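You operate a simulated robot arm through the tools that you are given. There is no shell and no other tool.

You run a simulated robot arm. Do the job below in one go: nothing can be reset, and whatever is moved stays where it is left.

JOB
Shut down the machine with the service panel for moving.
Fine: mute the alarm, power switch off, machine breaker off, then park the plug in its holder.

It is judged by the outcome, as a careful person would: the job done as asked, and still so three seconds after it is handed in. It fails if anything else is knocked over, pushed out of place, dropped, spilled or broken.

ROBOT AND FRAMES
A 6-joint arm with a fingered hand, fixed in place. Base frame: the origin is on the floor under the middle of its stand, x ahead of it, y to its left, z up. Readings come in mm, degrees, newtons and seconds.
With the tool pointing down near the work surface it reaches from about 260 to 680 mm from the base axis. Its first joint turns from -166.0 to 166.0 degrees. Payload 4 kg.
Tool frame: the origin (TCP) lies between the finger pads and is the grasp point; the fingertips stand 26 mm ahead of it; z points along the fingers, y is the line along which they close. The gripper opens to 148 mm; its body begins 73 mm behind the TCP. The gripper is a hand of 3 fingers: y runs from the thumb to the fingers, the wrist lies at [0, 0, -239] in the tool frame, and closing takes about 1.5 s.
Orientation is that of the tool frame in the base frame, as a unit quaternion [w, x, y, z]. With the fingers straight down and closing along the base's y, the tool's x points along the base's -x, its y along +y and its z along -z.

CONTROLS
- The arm moves only by the tool move_arm. Its arguments are lists of equal length, an entry for each row: "slide": the shift along the tool's x, y, z in units of 500 mm (1.0 is 500 mm), a list of three; "delta_rot": the turn, a rotation vector about the tool's x, y, z in units of 180 degrees (1.0 is 180 degrees), a list of three; "grip": the closure in counts, from 0 (fully open) to 255 (shut). In form: {"slide": [[x, y, z], ...], "delta_rot": [[ax, ay, az], ...], "grip": [grip, ...]}. A call has 1 to 20 rows; each row is the pose to reach, as a shift and turn from the pose commanded when the call began, along the tool's axes at that moment. A call with a number of a shift or a turn outside -1 to 1 is refused whole. A row lasts 0.2 s, in which the tool goes at most 50 mm and 8.6 degrees; a call with a longer step from one row to the next is refused whole, and so is a gripper value outside its range. Where a pose cannot be reached the arm comes as near as it can. A force on the tool above 40 N (or 10 N above the force at the start of the call, whichever is more), or a blocked arm, ends the call early, and 0.2 s more pass. Each finger travels about 153 mm/s and halts on what it meets, pressing with about 23 N; the grip force reading is that of the motor and also rises with nothing between the fingers. The clock runs only during rows and for 0.2 s after the last one: add rows that repeat a pose to give the fingers time. The reply holds the time, the measured pose of the TCP, the force on the tool along the base axes, the opening and the grip force, in the units named above and with some noise, with the torque about the TCP (base axes, N m) and any sound that the robot's microphone picked up, and new pictures: "pictures" is both (left out), scene, wrist or none.
- Cameras (640 x 400 px; columns grow to the right, rows downward): "scene" is fixed at [220.4, 500.1, 1410]; the picture's right is [-0.94, -0.34, 0.00], its down [-0.13, 0.35, -0.93] and it looks along [0.31, -0.87, -0.37] (base axes); focal length 344 px, centre (320, 200). "wrist" rides on the gripper at [67, -39, -90] in the tool frame; the picture's right is [0.50, 0.87, 0.00], its down [-0.66, 0.38, -0.65] and it looks along [-0.57, 0.33, 0.76] (tool axes); focal length 222 px, centre (320, 200). There is no depth. A picture from a camera that has moved, and an enlarged one, comes with that camera's place and axes in the base frame and with its lens.
- slide_trunk(by): moves the trunk up (or, below 0, down) by that many mm; the arm rides with it, the base frame stays. It gives what a move gives, with no picture.
- hand_shape(shape): the hand has 3 fingers and takes this shape, open, in about a second: jaw (thumb against the fingers, like two jaws); tri (thumb and two fingers); tip (a fingertip pinch); poke (one finger out to press); point (the index stretched); flat (the hand flat); cup (the hand cupped); fist (a fist). The gripper value then closes the fingers along that shape, each until it touches; the sizes above hold for jaw. It gives what a move gives, with no picture.
- zoom(camera, box): a new picture of the part [left, top, right, bottom] of that camera's present view, enlarged. No time passes.
- job_done(): hands the job in; it is judged then, once.

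Places have to be worked out from the pictures, the camera data and where the tool is seen. Open the gripper and draw the arm clear of the work before you hand the job in, unless the task says otherwise.

The tools are called after ">>>" as name(argument=value, ...) on one line, values as JSON. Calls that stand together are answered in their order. move_arm: Moves the arm, as the interface text tells. Its arguments: {"type":"object","properties":{"slide":{"type":"array","items":{"type":"array","items":{"type":"number"}}},"delta_rot":{"type":"array","items":{"type":"array","items":{"type":"number"}}},"grip":{"type":"array","items":{"type":"number"}},"pictures":{"type":"string","enum":["both","scene","wrist","none"]}},"required":["slide","delta_rot","grip"]} The other tools are called the same way: slide_trunk (by) moves the trunk up or down; hand_shape (shape) gives the hand a shape; zoom (camera, box) takes an enlarged picture of a part of a camera's view; job_done () hands the job in.

At the start:

```text
clock: 0.0
tool_pos: [403.2, -256.7, 1282.6]
ee_rot: [0.001, 0.0, 1.0, 0.0]
force: [0.4, 0.7, 0.2]
wrist_torque: [-0.01, 0.0, 0.0]
gripper_width: 147.9
gripper_force: 0.1
shape: jaw
trunk travel left (down, up): [-275.0, 42.0]
```

scene: 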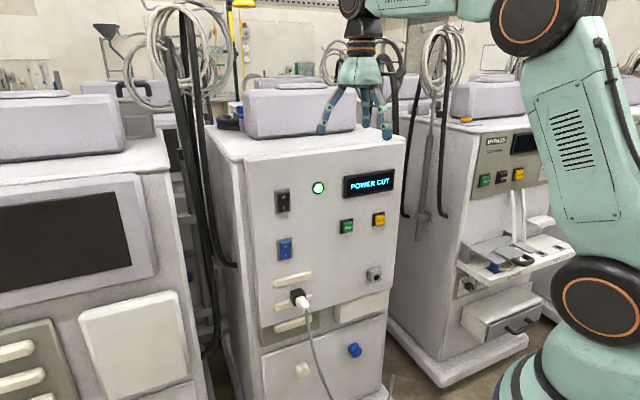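
wrist: 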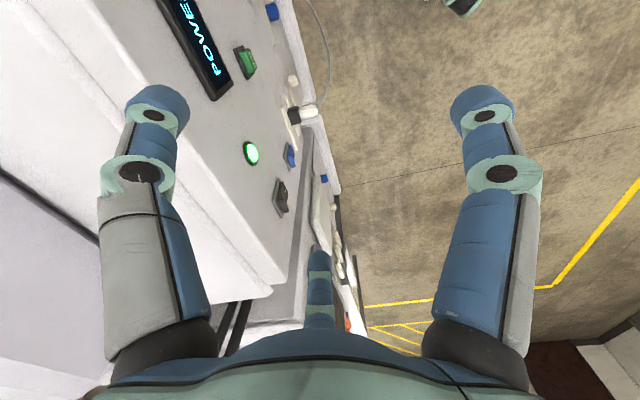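

I start by looking more closely at the service panel in the scene picture, before any movement.

>>> zoom(camera="scene", box=[240, 150, 420, 262])

>>> zoom(camera="scene", box=[240, 250, 420, 362])

>>> zoom(camera="scene", box=[430, 110, 590, 310])

>>> zoom(camera="scene", box=[0, 160, 220, 400])

```text
3.56 times, centred on (330, 206) of scene
camera zoom: at [220.4, 500.1, 1410.0], right [-0.94, -0.34, 0.0], down [-0.13, 0.35, -0.93], along [0.31, -0.87, -0.37], focal length 1223 px, centre (284, 179)
```

zoom: 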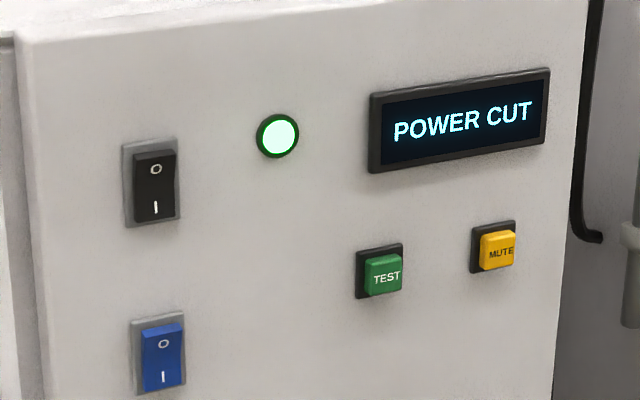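

```text
3.56 times, centred on (330, 306) of scene
camera zoom: at [220.4, 500.1, 1410.0], right [-0.94, -0.34, 0.0], down [-0.13, 0.35, -0.93], along [0.31, -0.87, -0.37], focal length 1223 px, centre (284, -177)
```

zoom: 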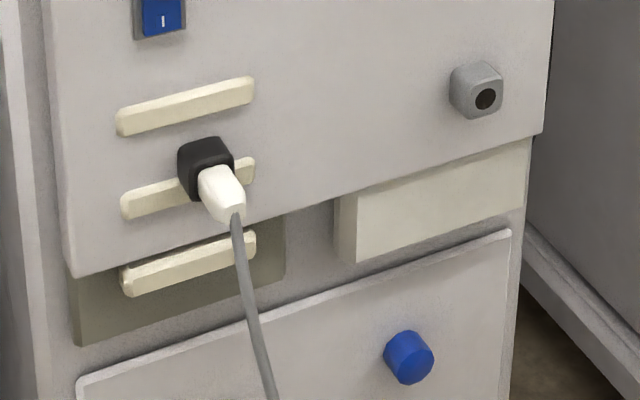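

```text
2.00 times, centred on (510, 210) of scene
camera zoom: at [220.4, 500.1, 1410.0], right [-0.94, -0.34, 0.0], down [-0.13, 0.35, -0.93], along [0.31, -0.87, -0.37], focal length 688 px, centre (-60, 180)
```

zoom: 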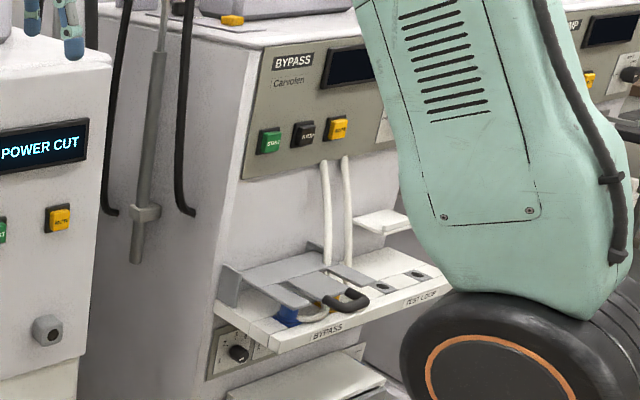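

```text
1.67 times, centred on (110, 280) of scene
camera zoom: at [220.4, 500.1, 1410.0], right [-0.94, -0.34, 0.0], down [-0.13, 0.35, -0.93], along [0.31, -0.87, -0.37], focal length 573 px, centre (670, 67)
```

zoom: 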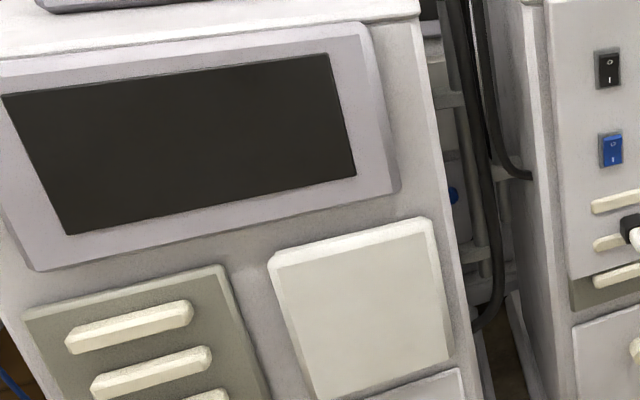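

Triangulating the green lamp, the display corner and the black rocker from both cameras puts the panel in a vertical plane about 580 mm from the base. It faces back towards the arm, at a yaw of roughly -42 to -48 degrees. I first tilt the hand from pointing down to pointing at the panel, keeping the TCP where it is, well above and in front of the controls.

>>> move_arm(slide=[[0, 0, 0], [0, 0, 0], [0, 0, 0], [0, 0, 0], [0, 0, 0], [0, 0, 0], [0, 0, 0], [0, 0, 0], [0, 0, 0], [0, 0, 0], [0, 0, 0], [0, 0, 0]], delta_rot=[[0.0152, -0.0396, 0.0152], [0.0304, -0.0793, 0.0304], [0.0456, -0.1189, 0.0456], [0.0608, -0.1585, 0.0608], [0.076, -0.1981, 0.076], [0.0913, -0.2378, 0.0913], [0.1065, -0.2774, 0.1065], [0.1217, -0.317, 0.1217], [0.1369, -0.3566, 0.1369], [0.1521, -0.3963, 0.1521], [0.1673, -0.4359, 0.1673], [0.1825, -0.4755, 0.1825]], grip=[0, 0, 0, 0, 0, 0, 0, 0, 0, 0, 0, 0])

```text
clock: 2.6
tool_pos: [403.2, -256.9, 1282.3]
ee_rot: [0.66, 0.253, 0.66, -0.253]
force: [-0.5, -0.4, -0.7]
wrist_torque: [0.0, 0.01, 0.01]
gripper_width: 147.7
gripper_force: 0.0
shape: jaw
trunk travel left (down, up): [-275.0, 42.0]
camera wrist: at [310.0, -226.3, 1215.7], right [0.58, 0.64, -0.5], down [-0.23, 0.72, 0.65], along [0.78, -0.26, 0.57], focal length 222 px, centre (320, 200)
```

scene: 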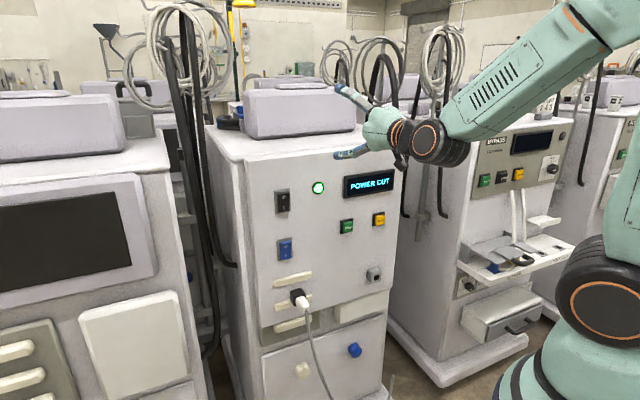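
wrist: 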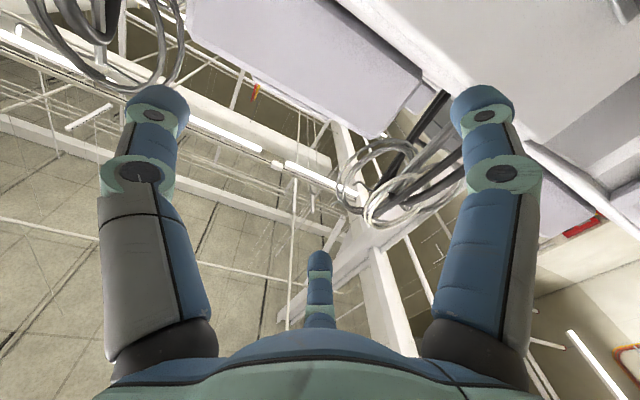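

The hand now points at the machine, with its camera underneath looking up. I roll it about its own axis to bring the camera above, in two halves.

>>> move_arm(slide=[[0, 0, 0], [0, 0, 0], [0, 0, 0], [0, 0, 0], [0, 0, 0], [0, 0, 0], [0, 0, 0], [0, 0, 0], [0, 0, 0], [0, 0, 0], [0, 0, 0]], delta_rot=[[0, 0, 0.0455], [0, 0, 0.0909], [0, 0, 0.1364], [0, 0, 0.1818], [0, 0, 0.2273], [0, 0, 0.2727], [0, 0, 0.3182], [0, 0, 0.3636], [0, 0, 0.4091], [0, 0, 0.4545], [0, 0, 0.5]], grip=[0, 0, 0, 0, 0, 0, 0, 0, 0, 0, 0])

```text
clock: 5.0
tool_pos: [402.1, -256.4, 1283.8]
ee_rot: [0.646, 0.646, 0.286, 0.289]
force: [-0.6, 0.4, -0.1]
wrist_torque: [0.02, 0.02, 0.02]
gripper_width: 147.8
gripper_force: 0.1
shape: jaw
trunk travel left (down, up): [-275.0, 42.0]
camera wrist: at [380.8, -147.2, 1244.7], right [0.33, 0.37, 0.87], down [-0.93, -0.05, 0.38], along [0.18, -0.93, 0.33], focal length 222 px, centre (320, 200)
```

scene: 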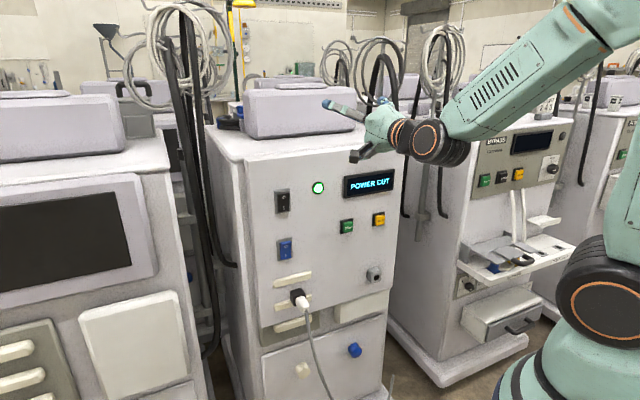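
wrist: 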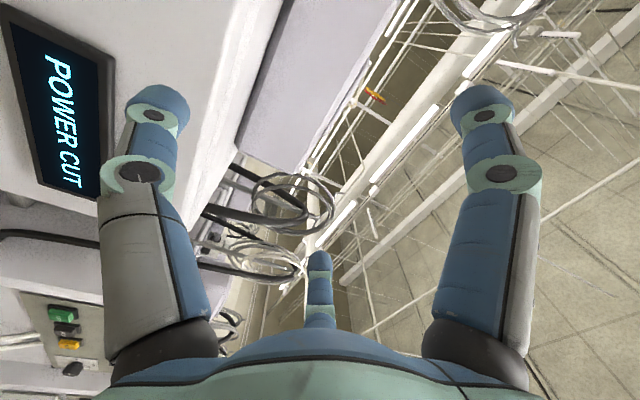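

The roll works, so I do the second half.

>>> move_arm(slide=[[0, 0, 0], [0, 0, 0], [0, 0, 0], [0, 0, 0], [0, 0, 0], [0, 0, 0], [0, 0, 0], [0, 0, 0], [0, 0, 0], [0, 0, 0], [0, 0, 0]], delta_rot=[[0, 0, 0.0455], [0, 0, 0.0909], [0, 0, 0.1364], [0, 0, 0.1818], [0, 0, 0.2273], [0, 0, 0.2727], [0, 0, 0.3182], [0, 0, 0.3636], [0, 0, 0.4091], [0, 0, 0.4545], [0, 0, 0.5]], grip=[0, 0, 0, 0, 0, 0, 0, 0, 0, 0, 0])

```text
clock: 7.4
tool_pos: [402.9, -257.1, 1283.3]
ee_rot: [0.253, 0.659, -0.256, 0.661]
force: [-0.1, 1.0, 1.2]
wrist_torque: [0.04, -0.06, 0.0]
gripper_width: 148.0
gripper_force: 0.0
shape: jaw
trunk travel left (down, up): [-275.0, 42.0]
camera wrist: at [362.1, -168.2, 1350.9], right [-0.58, -0.64, 0.5], down [-0.74, 0.16, -0.66], along [0.35, -0.75, -0.57], focal length 222 px, centre (320, 200)
```

scene: 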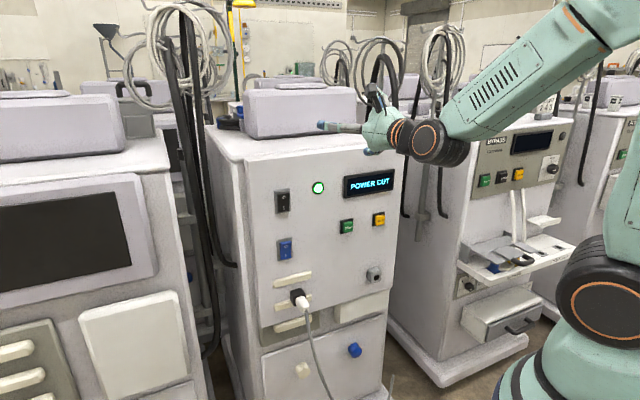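
wrist: 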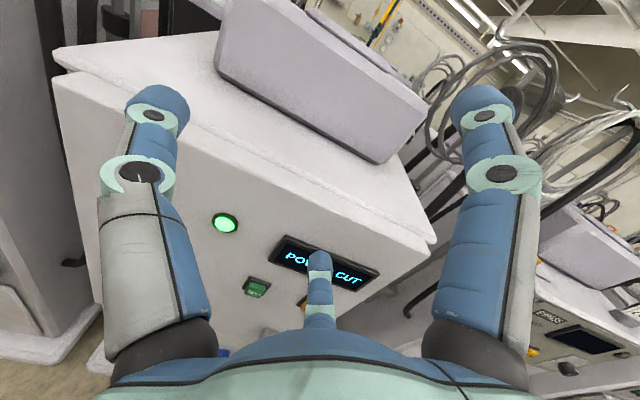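

The camera now sits above the hand. Combining the views gives a vertical panel plane about 577 mm from the base along d=(0.735,-0.678,0), with TEST near z=970 and MUTE about 112 mm to its right. Next I put the hand in the poke shape, well clear of everything, to see which finger is out.

>>> hand_shape(shape="poke")

>>> move_arm(slide=[[0, 0, 0]], delta_rot=[[0, 0, 0]], grip=[0])

```text
clock: 8.3
tool_pos: [403.2, -257.0, 1283.3]
ee_rot: [0.253, 0.66, -0.253, 0.661]
force: [-1.0, -0.3, 0.1]
wrist_torque: [0.01, 0.02, -0.02]
gripper_width: 0.0
gripper_force: 0.1
shape: poke
trunk travel left (down, up): [-275.0, 42.0]
```

```text
clock: 8.7
tool_pos: [402.4, -256.7, 1282.8]
ee_rot: [0.253, 0.66, -0.253, 0.661]
force: [-0.4, -0.3, -0.6]
wrist_torque: [0.01, 0.01, -0.04]
gripper_width: 0.0
gripper_force: 0.2
shape: poke
trunk travel left (down, up): [-275.0, 42.0]
camera wrist: at [362.2, -168.1, 1350.9], right [-0.58, -0.64, 0.5], down [-0.74, 0.16, -0.66], along [0.34, -0.75, -0.57], focal length 222 px, centre (320, 200)
```

scene: 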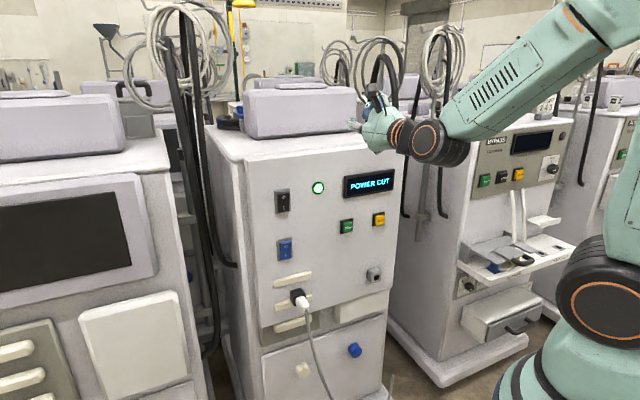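
wrist: 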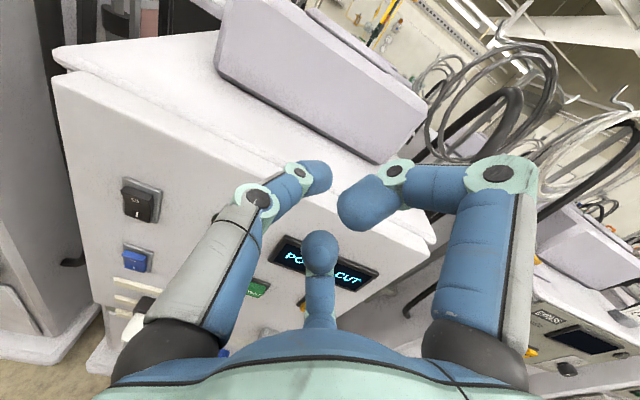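

The wrist picture shows two fingers folded inward, so I zoom in to see which fingertip is furthest ahead.

>>> zoom(camera="wrist", box=[200, 130, 440, 340])

>>> zoom(camera="scene", box=[320, 70, 440, 170])

>>> zoom(camera="wrist", box=[90, 160, 230, 290])

```text
1.90 times, centred on (320, 235) of wrist
camera zoom: at [362.2, -168.1, 1350.9], right [-0.58, -0.64, 0.5], down [-0.74, 0.16, -0.66], along [0.34, -0.75, -0.57], focal length 423 px, centre (320, 133)
```

zoom: 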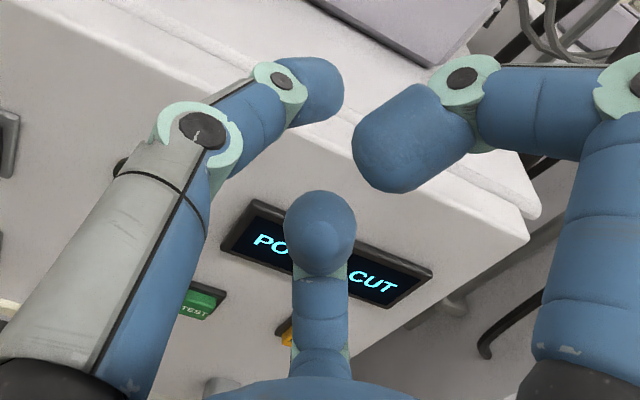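

```text
4.00 times, centred on (380, 120) of scene
camera zoom: at [220.4, 500.1, 1410.0], right [-0.94, -0.34, 0.0], down [-0.13, 0.35, -0.93], along [0.31, -0.87, -0.37], focal length 1376 px, centre (80, 520)
```

zoom: 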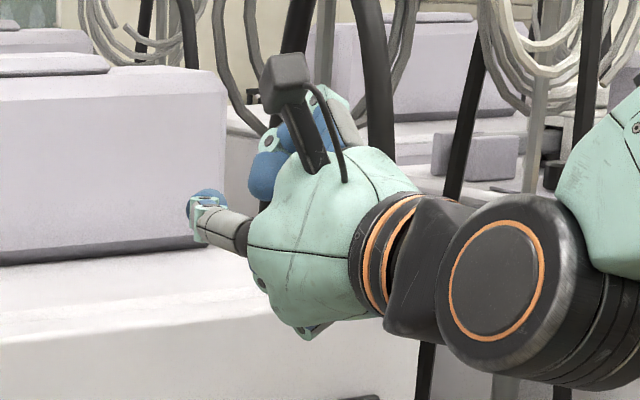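

```text
3.08 times, centred on (160, 225) of wrist
camera zoom: at [362.2, -168.1, 1350.9], right [-0.58, -0.64, 0.5], down [-0.74, 0.16, -0.66], along [0.34, -0.75, -0.57], focal length 684 px, centre (812, 123)
```

zoom: 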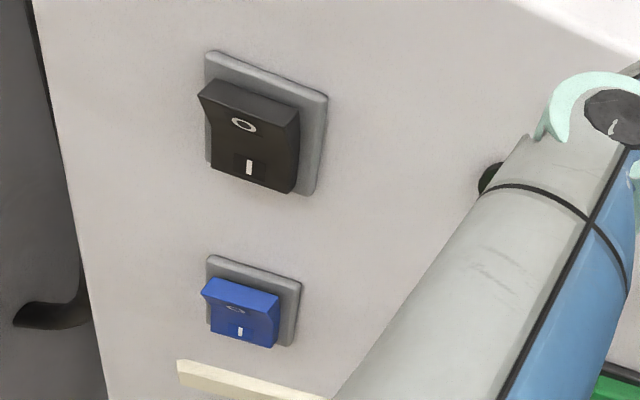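

Both rockers have the bottom (I) side pressed in, so they are ON, and pushing the top (O) side turns them off. The poke shape is not yet clear at grip 0, so I close along it in free air to see how it looks.

>>> move_arm(slide=[[0, 0, 0], [0, 0, 0], [0, 0, 0], [0, 0, 0], [0, 0, 0], [0, 0, 0], [0, 0, 0]], delta_rot=[[0, 0, 0], [0, 0, 0], [0, 0, 0], [0, 0, 0], [0, 0, 0], [0, 0, 0], [0, 0, 0]], grip=[255, 255, 255, 255, 255, 255, 255])

>>> zoom(camera="scene", box=[320, 70, 440, 170])

```text
clock: 10.3
tool_pos: [402.2, -257.1, 1282.8]
ee_rot: [0.252, 0.66, -0.252, 0.661]
force: [-0.5, -0.4, 0.3]
wrist_torque: [0.02, 0.01, 0.03]
gripper_width: 0.1
gripper_force: 23.0
shape: jaw
trunk travel left (down, up): [-275.0, 42.0]
camera wrist: at [362.2, -168.1, 1350.9], right [-0.58, -0.64, 0.5], down [-0.74, 0.16, -0.66], along [0.34, -0.75, -0.57], focal length 222 px, centre (320, 200)
```

scene: 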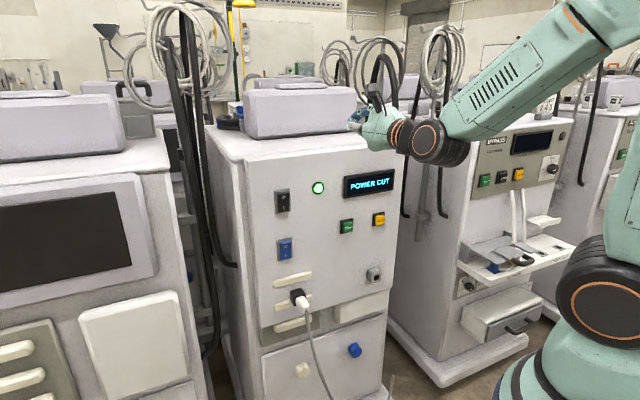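
wrist: 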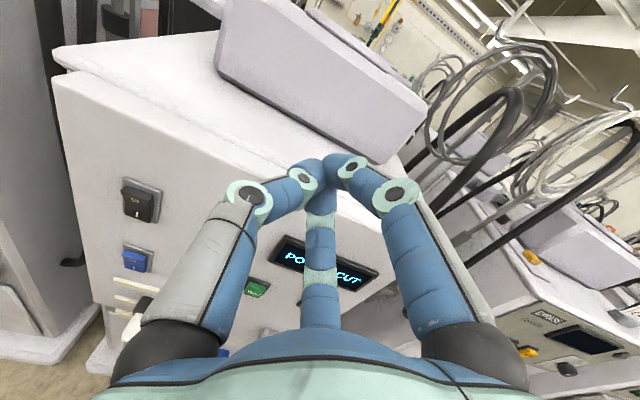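

```text
4.00 times, centred on (380, 120) of scene
camera zoom: at [220.4, 500.1, 1410.0], right [-0.94, -0.34, 0.0], down [-0.13, 0.35, -0.93], along [0.31, -0.87, -0.37], focal length 1376 px, centre (80, 520)
```

zoom: 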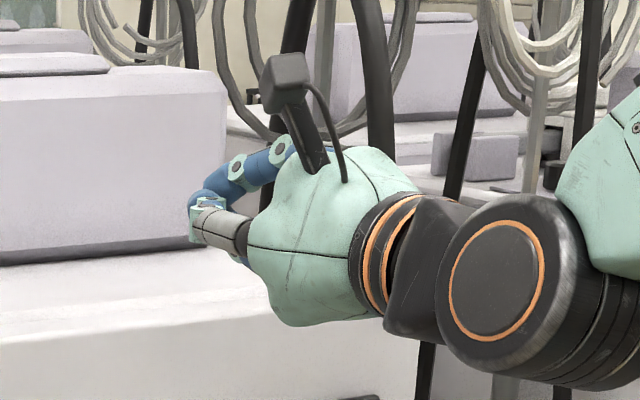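

Closed jaw brings all three tips together. In poke, the thumb tip lies on the tool axis about 26 mm ahead and the other two are folded back, which suits pressing. I set poke again and lower the trunk so the arm works at a comfortable height; the fingertip stays about 80 mm off the panel.

>>> hand_shape(shape="poke")

>>> slide_trunk(by=-200)

>>> move_arm(slide=[[0, 0, 0]], delta_rot=[[0, 0, 0]], grip=[0])

```text
clock: 11.2
tool_pos: [403.4, -256.5, 1283.1]
ee_rot: [0.253, 0.66, -0.253, 0.661]
force: [-0.5, -0.5, 0.5]
wrist_torque: [0.0, -0.02, 0.0]
gripper_width: 0.2
gripper_force: 0.0
shape: poke
trunk travel left (down, up): [-275.0, 42.0]
```

```text
clock: 13.4
tool_pos: [403.5, -256.7, 1082.6]
ee_rot: [0.253, 0.66, -0.253, 0.66]
force: [0.6, 0.0, -0.3]
wrist_torque: [-0.02, 0.01, -0.01]
gripper_width: 0.0
gripper_force: 0.2
shape: poke
trunk travel left (down, up): [-75.0, 242.0]
```

```text
clock: 13.8
tool_pos: [402.7, -257.7, 1082.3]
ee_rot: [0.254, 0.66, -0.254, 0.66]
force: [0.3, 0.3, -0.8]
wrist_torque: [-0.04, 0.01, -0.02]
gripper_width: 0.0
gripper_force: 0.0
shape: poke
trunk travel left (down, up): [-75.0, 242.0]
camera wrist: at [362.1, -168.6, 1150.5], right [-0.58, -0.64, 0.5], down [-0.74, 0.16, -0.66], along [0.34, -0.75, -0.57], focal length 222 px, centre (320, 200)
```

scene: 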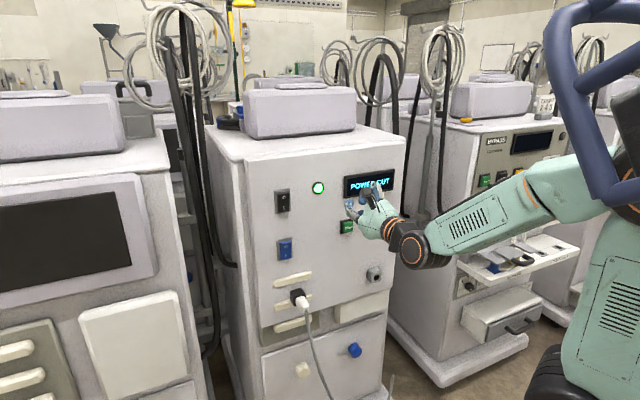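
wrist: 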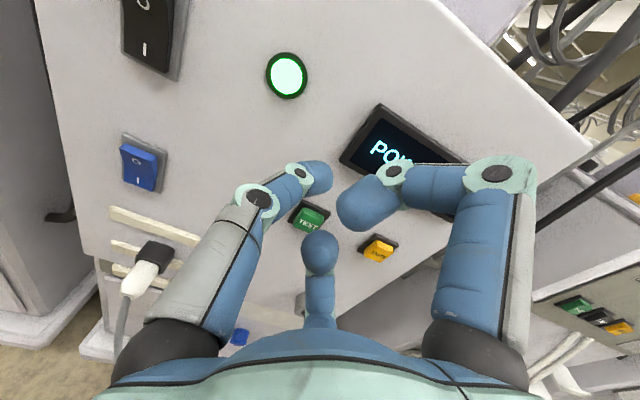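

From this height the wrist camera sees the whole control area. I zoom in on the parts to fix the positions of the rockers, buttons, socket and holder more exactly.

>>> zoom(camera="wrist", box=[60, 0, 320, 162])

>>> zoom(camera="wrist", box=[60, 120, 320, 282])

>>> zoom(camera="wrist", box=[280, 90, 480, 290])

>>> zoom(camera="wrist", box=[210, 260, 350, 360])

```text
2.46 times, centred on (190, 81) of wrist
camera zoom: at [362.1, -168.6, 1150.5], right [-0.58, -0.64, 0.5], down [-0.74, 0.16, -0.66], along [0.34, -0.75, -0.57], focal length 547 px, centre (640, 493)
```

zoom: 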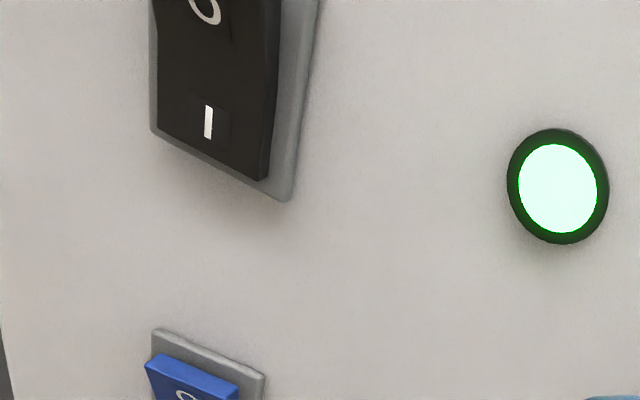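

```text
2.46 times, centred on (190, 201) of wrist
camera zoom: at [362.1, -168.6, 1150.5], right [-0.58, -0.64, 0.5], down [-0.74, 0.16, -0.66], along [0.34, -0.75, -0.57], focal length 547 px, centre (640, 198)
```

zoom: 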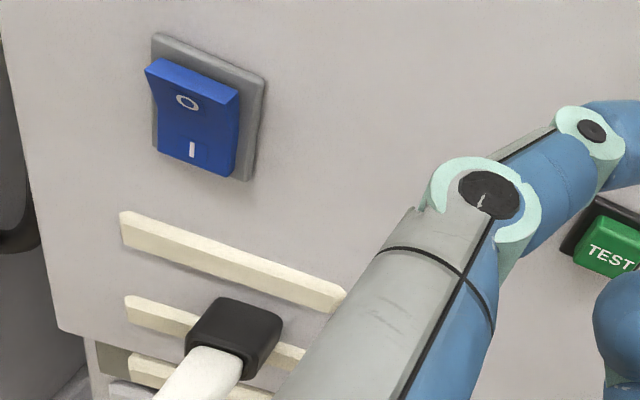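

```text
2.00 times, centred on (380, 190) of wrist
camera zoom: at [362.1, -168.6, 1150.5], right [-0.58, -0.64, 0.5], down [-0.74, 0.16, -0.66], along [0.34, -0.75, -0.57], focal length 444 px, centre (200, 220)
```

zoom: 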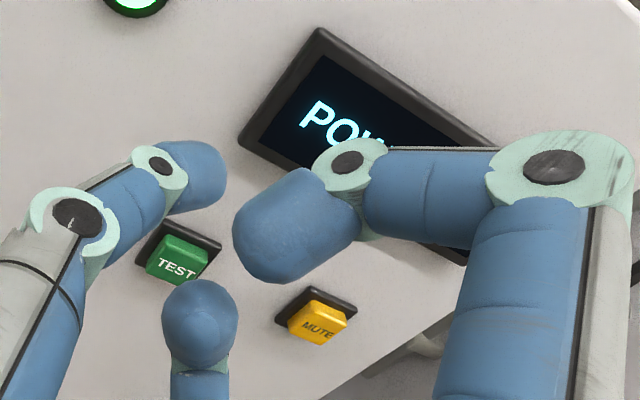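

```text
4.00 times, centred on (280, 310) of wrist
camera zoom: at [362.1, -168.6, 1150.5], right [-0.58, -0.64, 0.5], down [-0.74, 0.16, -0.66], along [0.34, -0.75, -0.57], focal length 888 px, centre (480, -240)
```

zoom: 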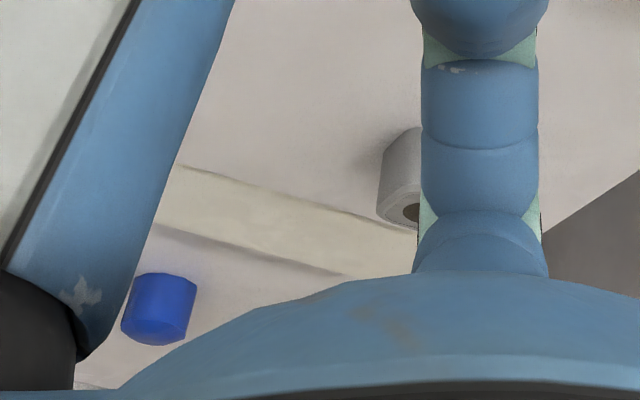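

Estimates: MUTE is at about (366,-447,967), which is 165 mm to the right and 115 mm below the present TCP. Its face is about 74 mm beyond the fingertip. I lower the trunk the last 75 mm and then move sideways in front of MUTE, keeping the same distance from the panel.

>>> slide_trunk(by=-75)

>>> move_arm(slide=[[-0.016, 0.066, 0], [-0.032, 0.132, 0], [-0.048, 0.198, 0], [-0.064, 0.264, 0], [-0.08, 0.33, 0], [-0.08, 0.33, 0]], delta_rot=[[0, 0, 0], [0, 0, 0], [0, 0, 0], [0, 0, 0], [0, 0, 0], [0, 0, 0]], grip=[0, 0, 0, 0, 0, 0])

```text
clock: 14.9
tool_pos: [404.4, -256.3, 1006.2]
ee_rot: [0.253, 0.66, -0.253, 0.66]
force: [0.5, 0.2, -0.4]
wrist_torque: [0.02, -0.01, 0.01]
gripper_width: 0.0
gripper_force: 0.1
shape: poke
trunk travel left (down, up): [0.0, 317.0]
```

```text
clock: 16.3
tool_pos: [292.8, -379.2, 969.0]
ee_rot: [0.253, 0.66, -0.255, 0.66]
force: [0.3, -0.7, -0.1]
wrist_torque: [0.03, -0.01, 0.0]
gripper_width: 0.2
gripper_force: 0.1
shape: poke
out of reach, approached as far as the arm can: row 3, 4
trunk travel left (down, up): [0.0, 317.0]
camera wrist: at [252.4, -291.3, 1037.0], right [-0.58, -0.64, 0.5], down [-0.74, 0.16, -0.66], along [0.34, -0.75, -0.57], focal length 222 px, centre (320, 200)
```

scene: 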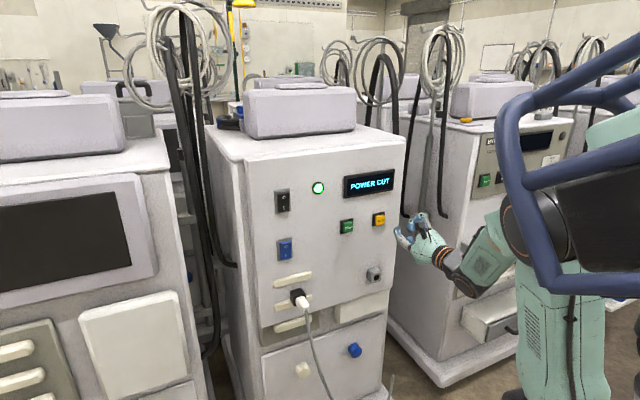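
wrist: 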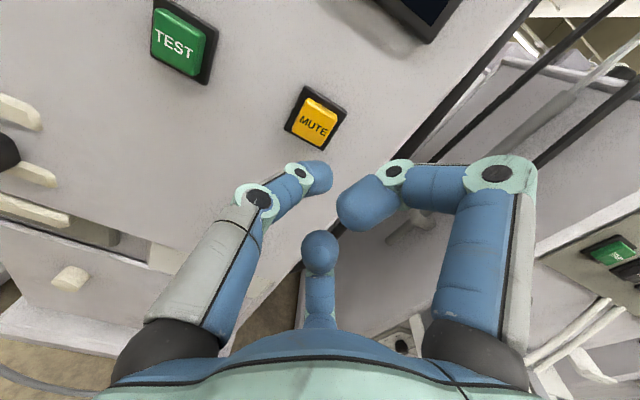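

MUTE now sits almost straight ahead of the tip; triangulating gives a shift of about 7 mm left and 2.5 mm up, with its face about 67 mm beyond the fingertip. I correct that and advance 50 mm.

>>> move_arm(slide=[[0.005, -0.0145, 0.03], [0.005, -0.0145, 0.06], [0.005, -0.0145, 0.1], [0.005, -0.0145, 0.1]], delta_rot=[[0, 0, 0], [0, 0, 0], [0, 0, 0], [0, 0, 0]], grip=[0, 0, 0, 0])

>>> zoom(camera="scene", box=[320, 190, 460, 290])

>>> zoom(camera="wrist", box=[240, 60, 440, 260])

```text
clock: 17.3
tool_pos: [334.7, -407.1, 970.5]
ee_rot: [0.253, 0.659, -0.253, 0.661]
force: [1.1, -0.3, -0.1]
wrist_torque: [-0.03, -0.01, 0.01]
gripper_width: 0.1
gripper_force: 0.0
shape: poke
trunk travel left (down, up): [0.0, 317.0]
camera wrist: at [294.0, -319.5, 1038.3], right [-0.58, -0.64, 0.5], down [-0.74, 0.16, -0.66], along [0.34, -0.75, -0.57], focal length 222 px, centre (320, 200)
```

scene: 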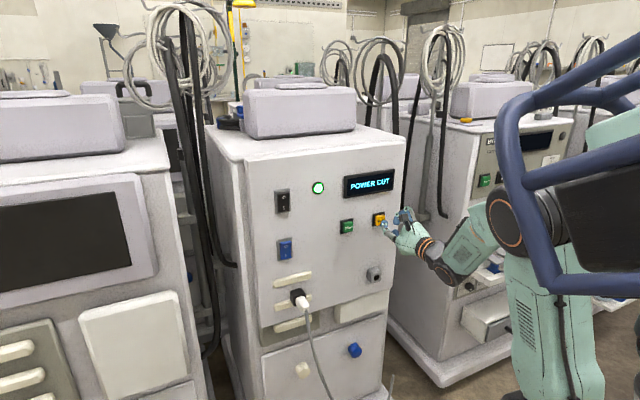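
wrist: 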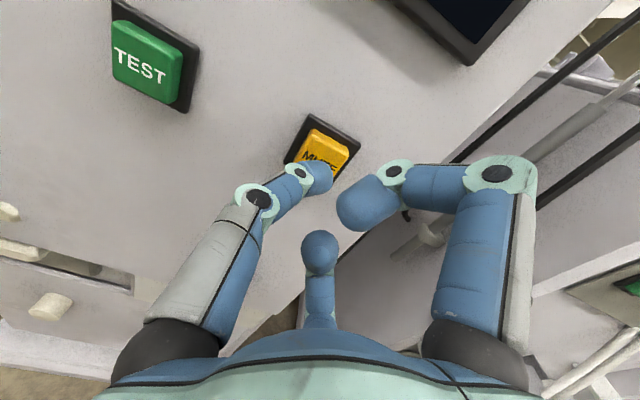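

```text
4.00 times, centred on (390, 240) of scene
camera zoom: at [220.4, 500.1, 1410.0], right [-0.94, -0.34, 0.0], down [-0.13, 0.35, -0.93], along [0.31, -0.87, -0.37], focal length 1376 px, centre (40, 40)
```

zoom: 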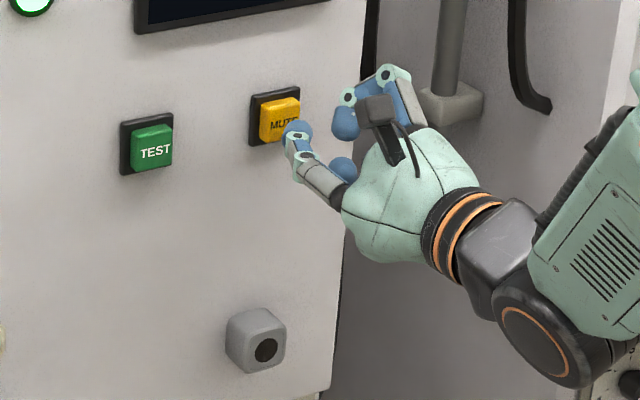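

```text
2.00 times, centred on (340, 160) of wrist
camera zoom: at [294.0, -319.5, 1038.3], right [-0.58, -0.64, 0.5], down [-0.74, 0.16, -0.66], along [0.34, -0.75, -0.57], focal length 444 px, centre (280, 280)
```

zoom: 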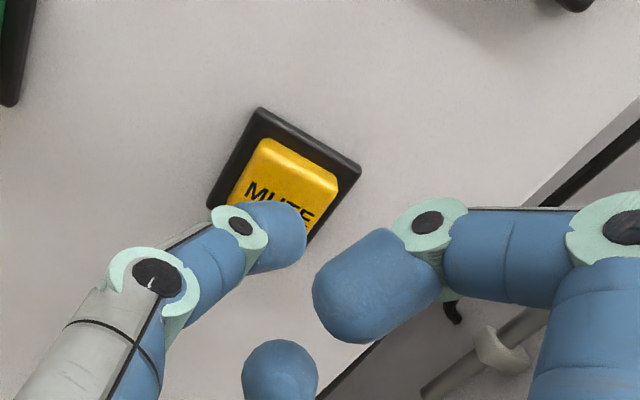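

The fingertip lines up with the centre of MUTE to within 1–2 mm, with about 17 mm to contact. I creep forward 20 mm and check the force and any sound.

>>> move_arm(slide=[[0, 0, 0.016], [0, 0, 0.028], [0, 0, 0.032], [0, 0, 0.036], [0, 0, 0.04]], delta_rot=[[0, 0, 0], [0, 0, 0], [0, 0, 0], [0, 0, 0], [0, 0, 0]], grip=[0, 0, 0, 0, 0])

>>> zoom(camera="scene", box=[310, 160, 450, 260])

```text
clock: 18.5
tool_pos: [347.3, -420.7, 971.2]
ee_rot: [0.252, 0.66, -0.253, 0.661]
force: [-6.7, 7.9, -1.8]
wrist_torque: [-0.01, 0.07, 0.04]
gripper_width: 0.0
gripper_force: 0.1
shape: poke
trunk travel left (down, up): [0.0, 317.0]
heard: click
camera wrist: at [307.9, -331.5, 1038.6], right [-0.58, -0.64, 0.5], down [-0.74, 0.16, -0.66], along [0.34, -0.75, -0.57], focal length 222 px, centre (320, 200)
```

scene: 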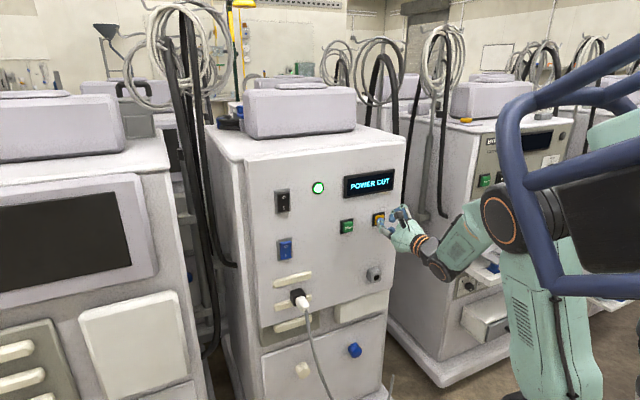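
wrist: 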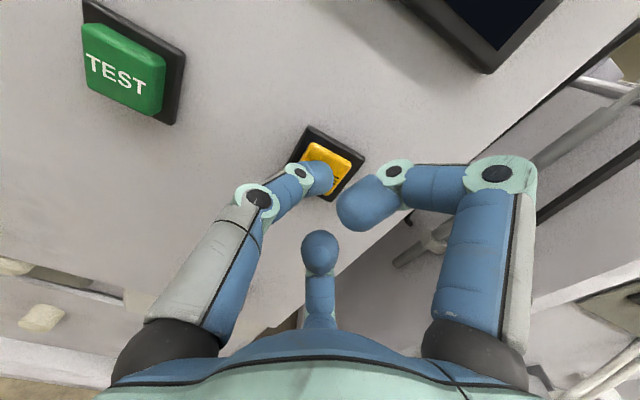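

```text
4.00 times, centred on (380, 210) of scene
camera zoom: at [220.4, 500.1, 1410.0], right [-0.94, -0.34, 0.0], down [-0.13, 0.35, -0.93], along [0.31, -0.87, -0.37], focal length 1376 px, centre (80, 160)
```

zoom: 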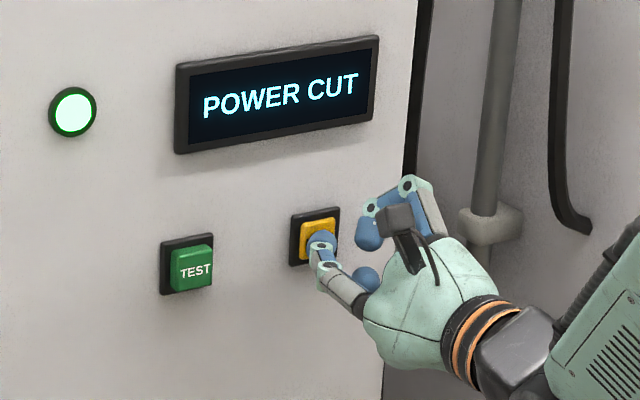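

There was a click at about 10 N and the yellow button has gone in. I draw back 50 mm and check the display.

>>> move_arm(slide=[[0, 0, -0.01], [0, 0, -0.04], [0, 0, -0.08], [0, 0, -0.11], [0, 0, -0.11], [0, 0, -0.11]], delta_rot=[[0, 0, 0], [0, 0, 0], [0, 0, 0], [0, 0, 0], [0, 0, 0], [0, 0, 0]], grip=[0, 0, 0, 0, 0, 0])

>>> zoom(camera="scene", box=[240, 150, 420, 262])

>>> zoom(camera="wrist", box=[220, 60, 420, 185])

```text
clock: 19.9
tool_pos: [310.1, -384.1, 970.1]
ee_rot: [0.254, 0.659, -0.254, 0.661]
force: [-0.2, 0.9, 0.1]
wrist_torque: [0.02, 0.01, 0.0]
gripper_width: 0.1
gripper_force: 0.1
shape: poke
trunk travel left (down, up): [0.0, 317.0]
camera wrist: at [268.8, -295.5, 1037.8], right [-0.58, -0.64, 0.5], down [-0.74, 0.16, -0.66], along [0.34, -0.75, -0.57], focal length 222 px, centre (320, 200)
```

scene: 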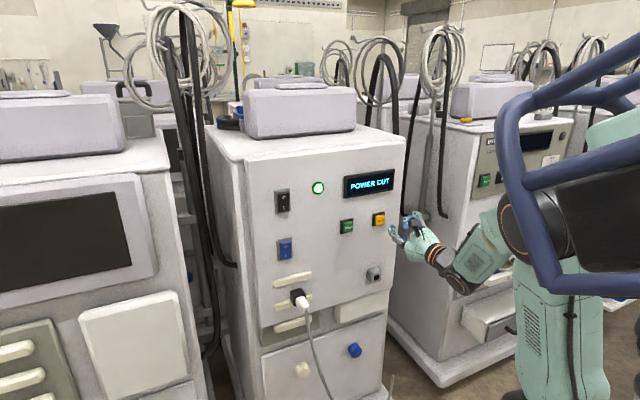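
wrist: 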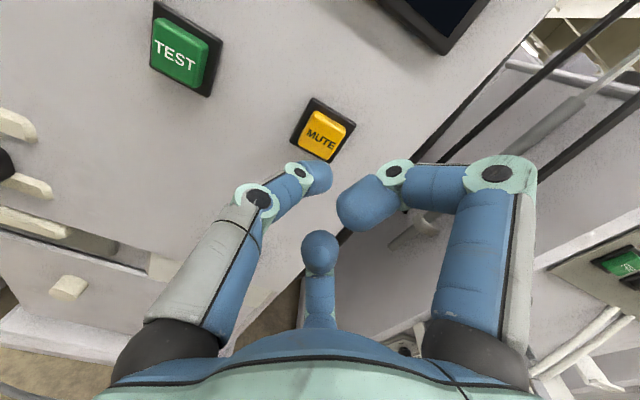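

```text
3.56 times, centred on (330, 206) of scene
camera zoom: at [220.4, 500.1, 1410.0], right [-0.94, -0.34, 0.0], down [-0.13, 0.35, -0.93], along [0.31, -0.87, -0.37], focal length 1223 px, centre (284, 179)
```

zoom: 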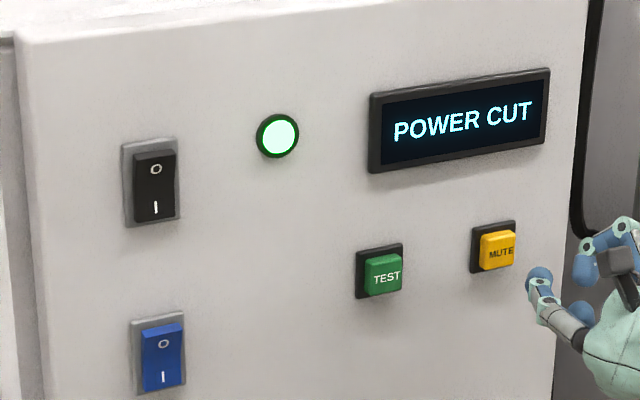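

```text
3.20 times, centred on (320, 122) of wrist
camera zoom: at [268.8, -295.5, 1037.8], right [-0.58, -0.64, 0.5], down [-0.74, 0.16, -0.66], along [0.34, -0.75, -0.57], focal length 711 px, centre (320, 448)
```

zoom: 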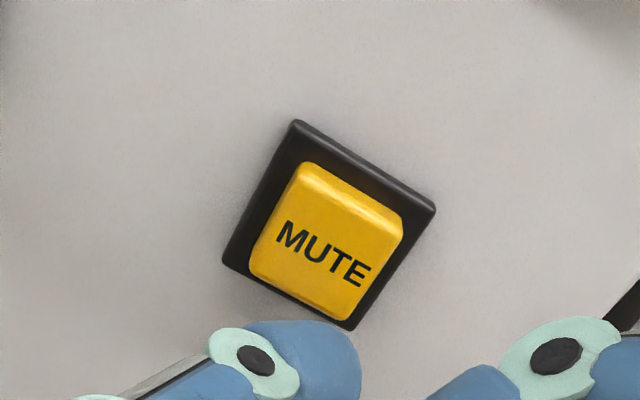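

MUTE clicked and sprang back. Next is the black rocker beside the green lamp; its O half is estimated at panel coordinate -219 and z≈1102, well to the left and higher. I move up first and then left, staying about 50 mm or more clear of everything on the panel.

>>> move_arm(slide=[[0.088, 0, 0], [0.176, 0, 0], [0.264, 0, 0], [0.264, -0.098, 0], [0.264, -0.196, 0], [0.264, -0.294, 0], [0.264, -0.392, 0], [0.264, -0.49, 0], [0.264, -0.588, 0], [0.264, -0.588, 0]], delta_rot=[[0, 0, 0], [0, 0, 0], [0, 0, 0], [0, 0, 0], [0, 0, 0], [0, 0, 0], [0, 0, 0], [0, 0, 0], [0, 0, 0], [0, 0, 0]], grip=[0, 0, 0, 0, 0, 0, 0, 0, 0, 0])

>>> zoom(camera="wrist", box=[200, 40, 440, 240])

>>> zoom(camera="scene", box=[240, 150, 420, 262])

```text
clock: 22.1
tool_pos: [504.2, -166.9, 1102.4]
ee_rot: [0.253, 0.66, -0.253, 0.66]
force: [0.3, 0.3, 0.3]
wrist_torque: [0.02, 0.0, -0.04]
gripper_width: 0.0
gripper_force: 0.1
shape: poke
trunk travel left (down, up): [0.0, 317.0]
camera wrist: at [464.1, -78.2, 1170.3], right [-0.58, -0.64, 0.5], down [-0.74, 0.16, -0.66], along [0.34, -0.75, -0.57], focal length 222 px, centre (320, 200)
```

scene: 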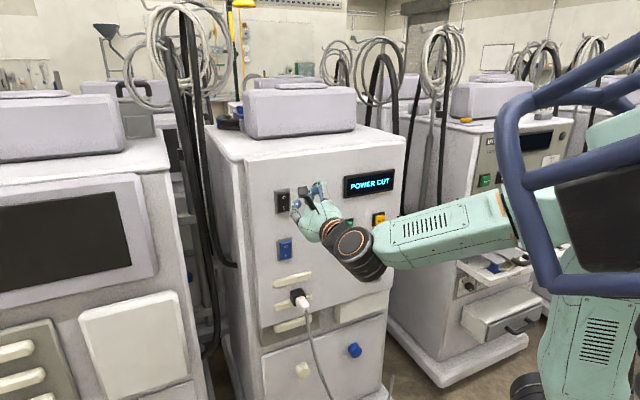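
wrist: 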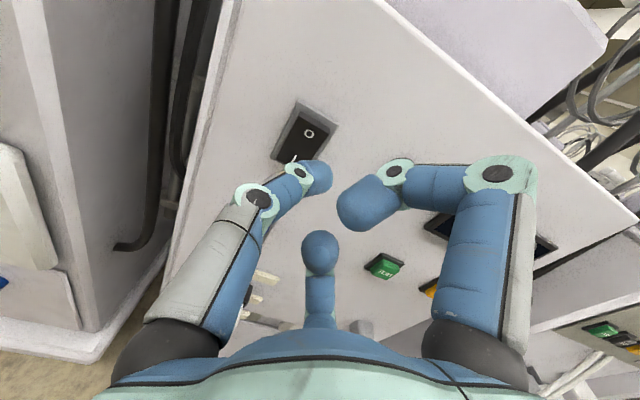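

```text
2.00 times, centred on (320, 140) of wrist
camera zoom: at [464.1, -78.2, 1170.3], right [-0.58, -0.64, 0.5], down [-0.74, 0.16, -0.66], along [0.34, -0.75, -0.57], focal length 444 px, centre (320, 320)
```

zoom: 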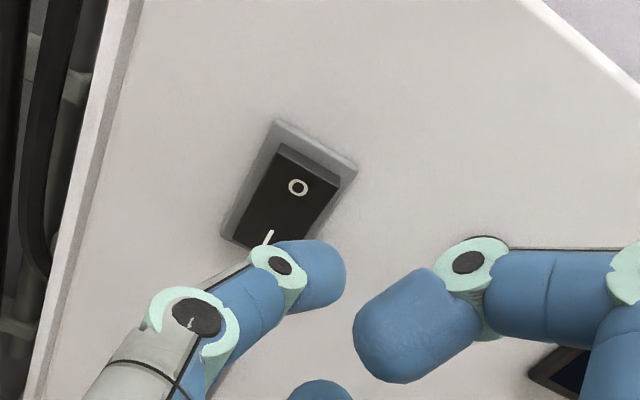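

```text
3.56 times, centred on (330, 206) of scene
camera zoom: at [220.4, 500.1, 1410.0], right [-0.94, -0.34, 0.0], down [-0.13, 0.35, -0.93], along [0.31, -0.87, -0.37], focal length 1223 px, centre (284, 179)
```

zoom: 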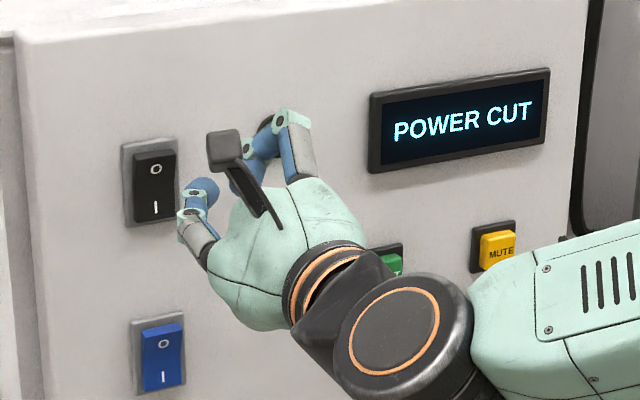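

Triangulated, the "O" mark is at depth 578, coordinate -219.6, z≈1094; the rocker pivots near z=1081. I shift 8 mm left and 6 mm down and advance 50 mm, then check before pressing.

>>> move_arm(slide=[[-0.012, -0.016, 0.0], [-0.012, -0.016, 0.04], [-0.012, -0.016, 0.08], [-0.012, -0.016, 0.1], [-0.012, -0.016, 0.1]], delta_rot=[[0, 0, 0], [0, 0, 0], [0, 0, 0], [0, 0, 0], [0, 0, 0]], grip=[0, 0, 0, 0, 0])

>>> zoom(camera="wrist", box=[220, 60, 420, 220])

>>> zoom(camera="scene", box=[250, 160, 350, 230])

```text
clock: 23.3
tool_pos: [547.8, -193.2, 1097.6]
ee_rot: [0.254, 0.659, -0.255, 0.66]
force: [0.5, 0.1, 0.5]
wrist_torque: [-0.03, 0.01, 0.0]
gripper_width: 0.1
gripper_force: 0.0
shape: poke
trunk travel left (down, up): [0.0, 317.0]
camera wrist: at [507.9, -104.6, 1165.1], right [-0.58, -0.64, 0.5], down [-0.74, 0.16, -0.66], along [0.34, -0.75, -0.57], focal length 222 px, centre (320, 200)
```

scene: 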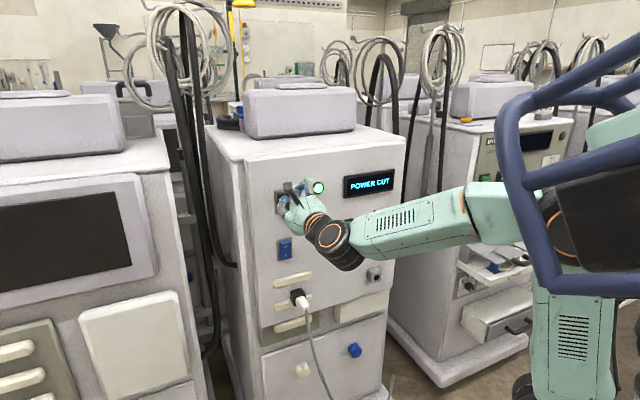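
wrist: 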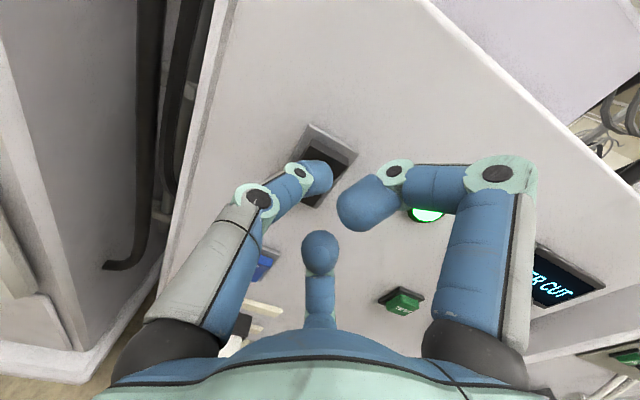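

```text
2.50 times, centred on (320, 140) of wrist
camera zoom: at [507.9, -104.6, 1165.1], right [-0.58, -0.64, 0.5], down [-0.74, 0.16, -0.66], along [0.34, -0.75, -0.57], focal length 555 px, centre (320, 350)
```

zoom: 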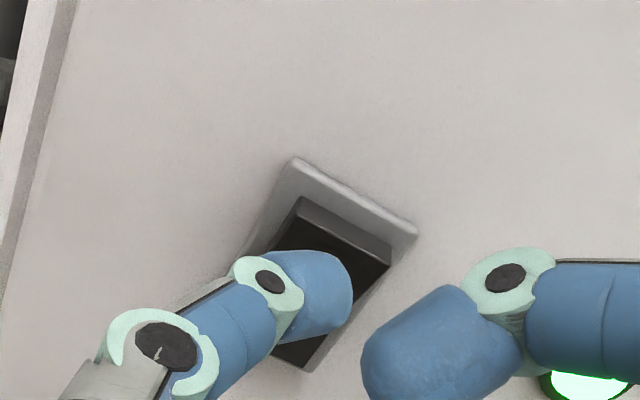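

```text
5.71 times, centred on (300, 195) of scene
camera zoom: at [220.4, 500.1, 1410.0], right [-0.94, -0.34, 0.0], down [-0.13, 0.35, -0.93], along [0.31, -0.87, -0.37], focal length 1965 px, centre (434, 229)
```

zoom: 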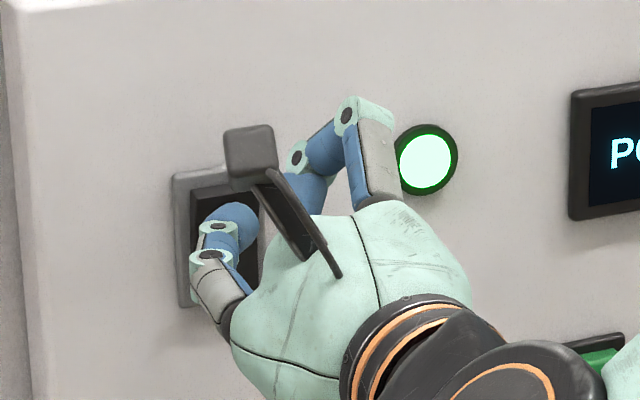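

The tip is centred on the O half, about 14 mm from contact. I creep forward and press up to about 24 mm.

>>> move_arm(slide=[[0, 0, 0.012], [0, 0, 0.024], [0, 0, 0.03], [0, 0, 0.036], [0, 0, 0.042], [0, 0, 0.046]], delta_rot=[[0, 0, 0], [0, 0, 0], [0, 0, 0], [0, 0, 0], [0, 0, 0], [0, 0, 0]], grip=[0, 0, 0, 0, 0, 0])

>>> zoom(camera="wrist", box=[220, 60, 420, 220])

```text
clock: 24.7
tool_pos: [563.0, -204.3, 1098.5]
ee_rot: [0.253, 0.66, -0.252, 0.661]
force: [-19.2, 27.8, -1.6]
wrist_torque: [0.12, 0.08, 0.16]
gripper_width: 0.2
gripper_force: 0.1
shape: poke
trunk travel left (down, up): [0.0, 317.0]
camera wrist: at [521.6, -116.0, 1166.3], right [-0.58, -0.64, 0.5], down [-0.74, 0.15, -0.66], along [0.35, -0.75, -0.56], focal length 222 px, centre (320, 200)
```

scene: 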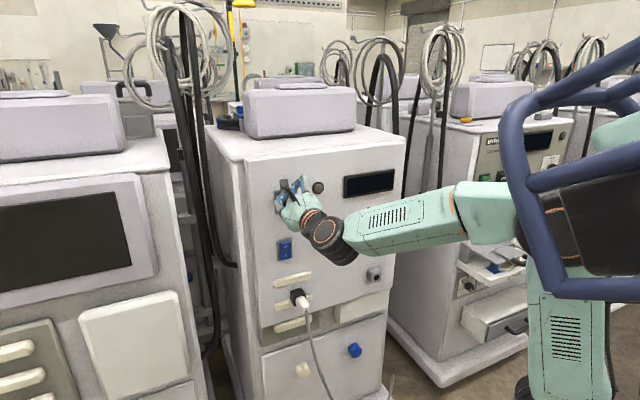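
wrist: 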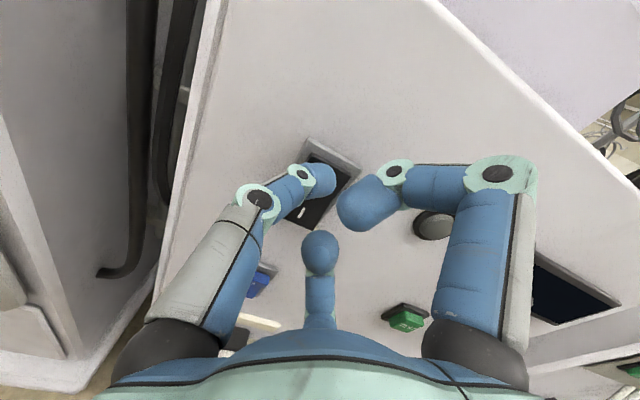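

```text
2.50 times, centred on (320, 140) of wrist
camera zoom: at [521.6, -116.0, 1166.3], right [-0.58, -0.64, 0.5], down [-0.74, 0.15, -0.66], along [0.35, -0.75, -0.56], focal length 555 px, centre (320, 350)
```

zoom: 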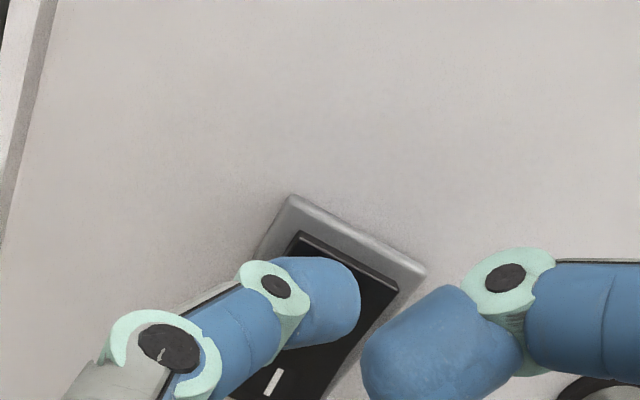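

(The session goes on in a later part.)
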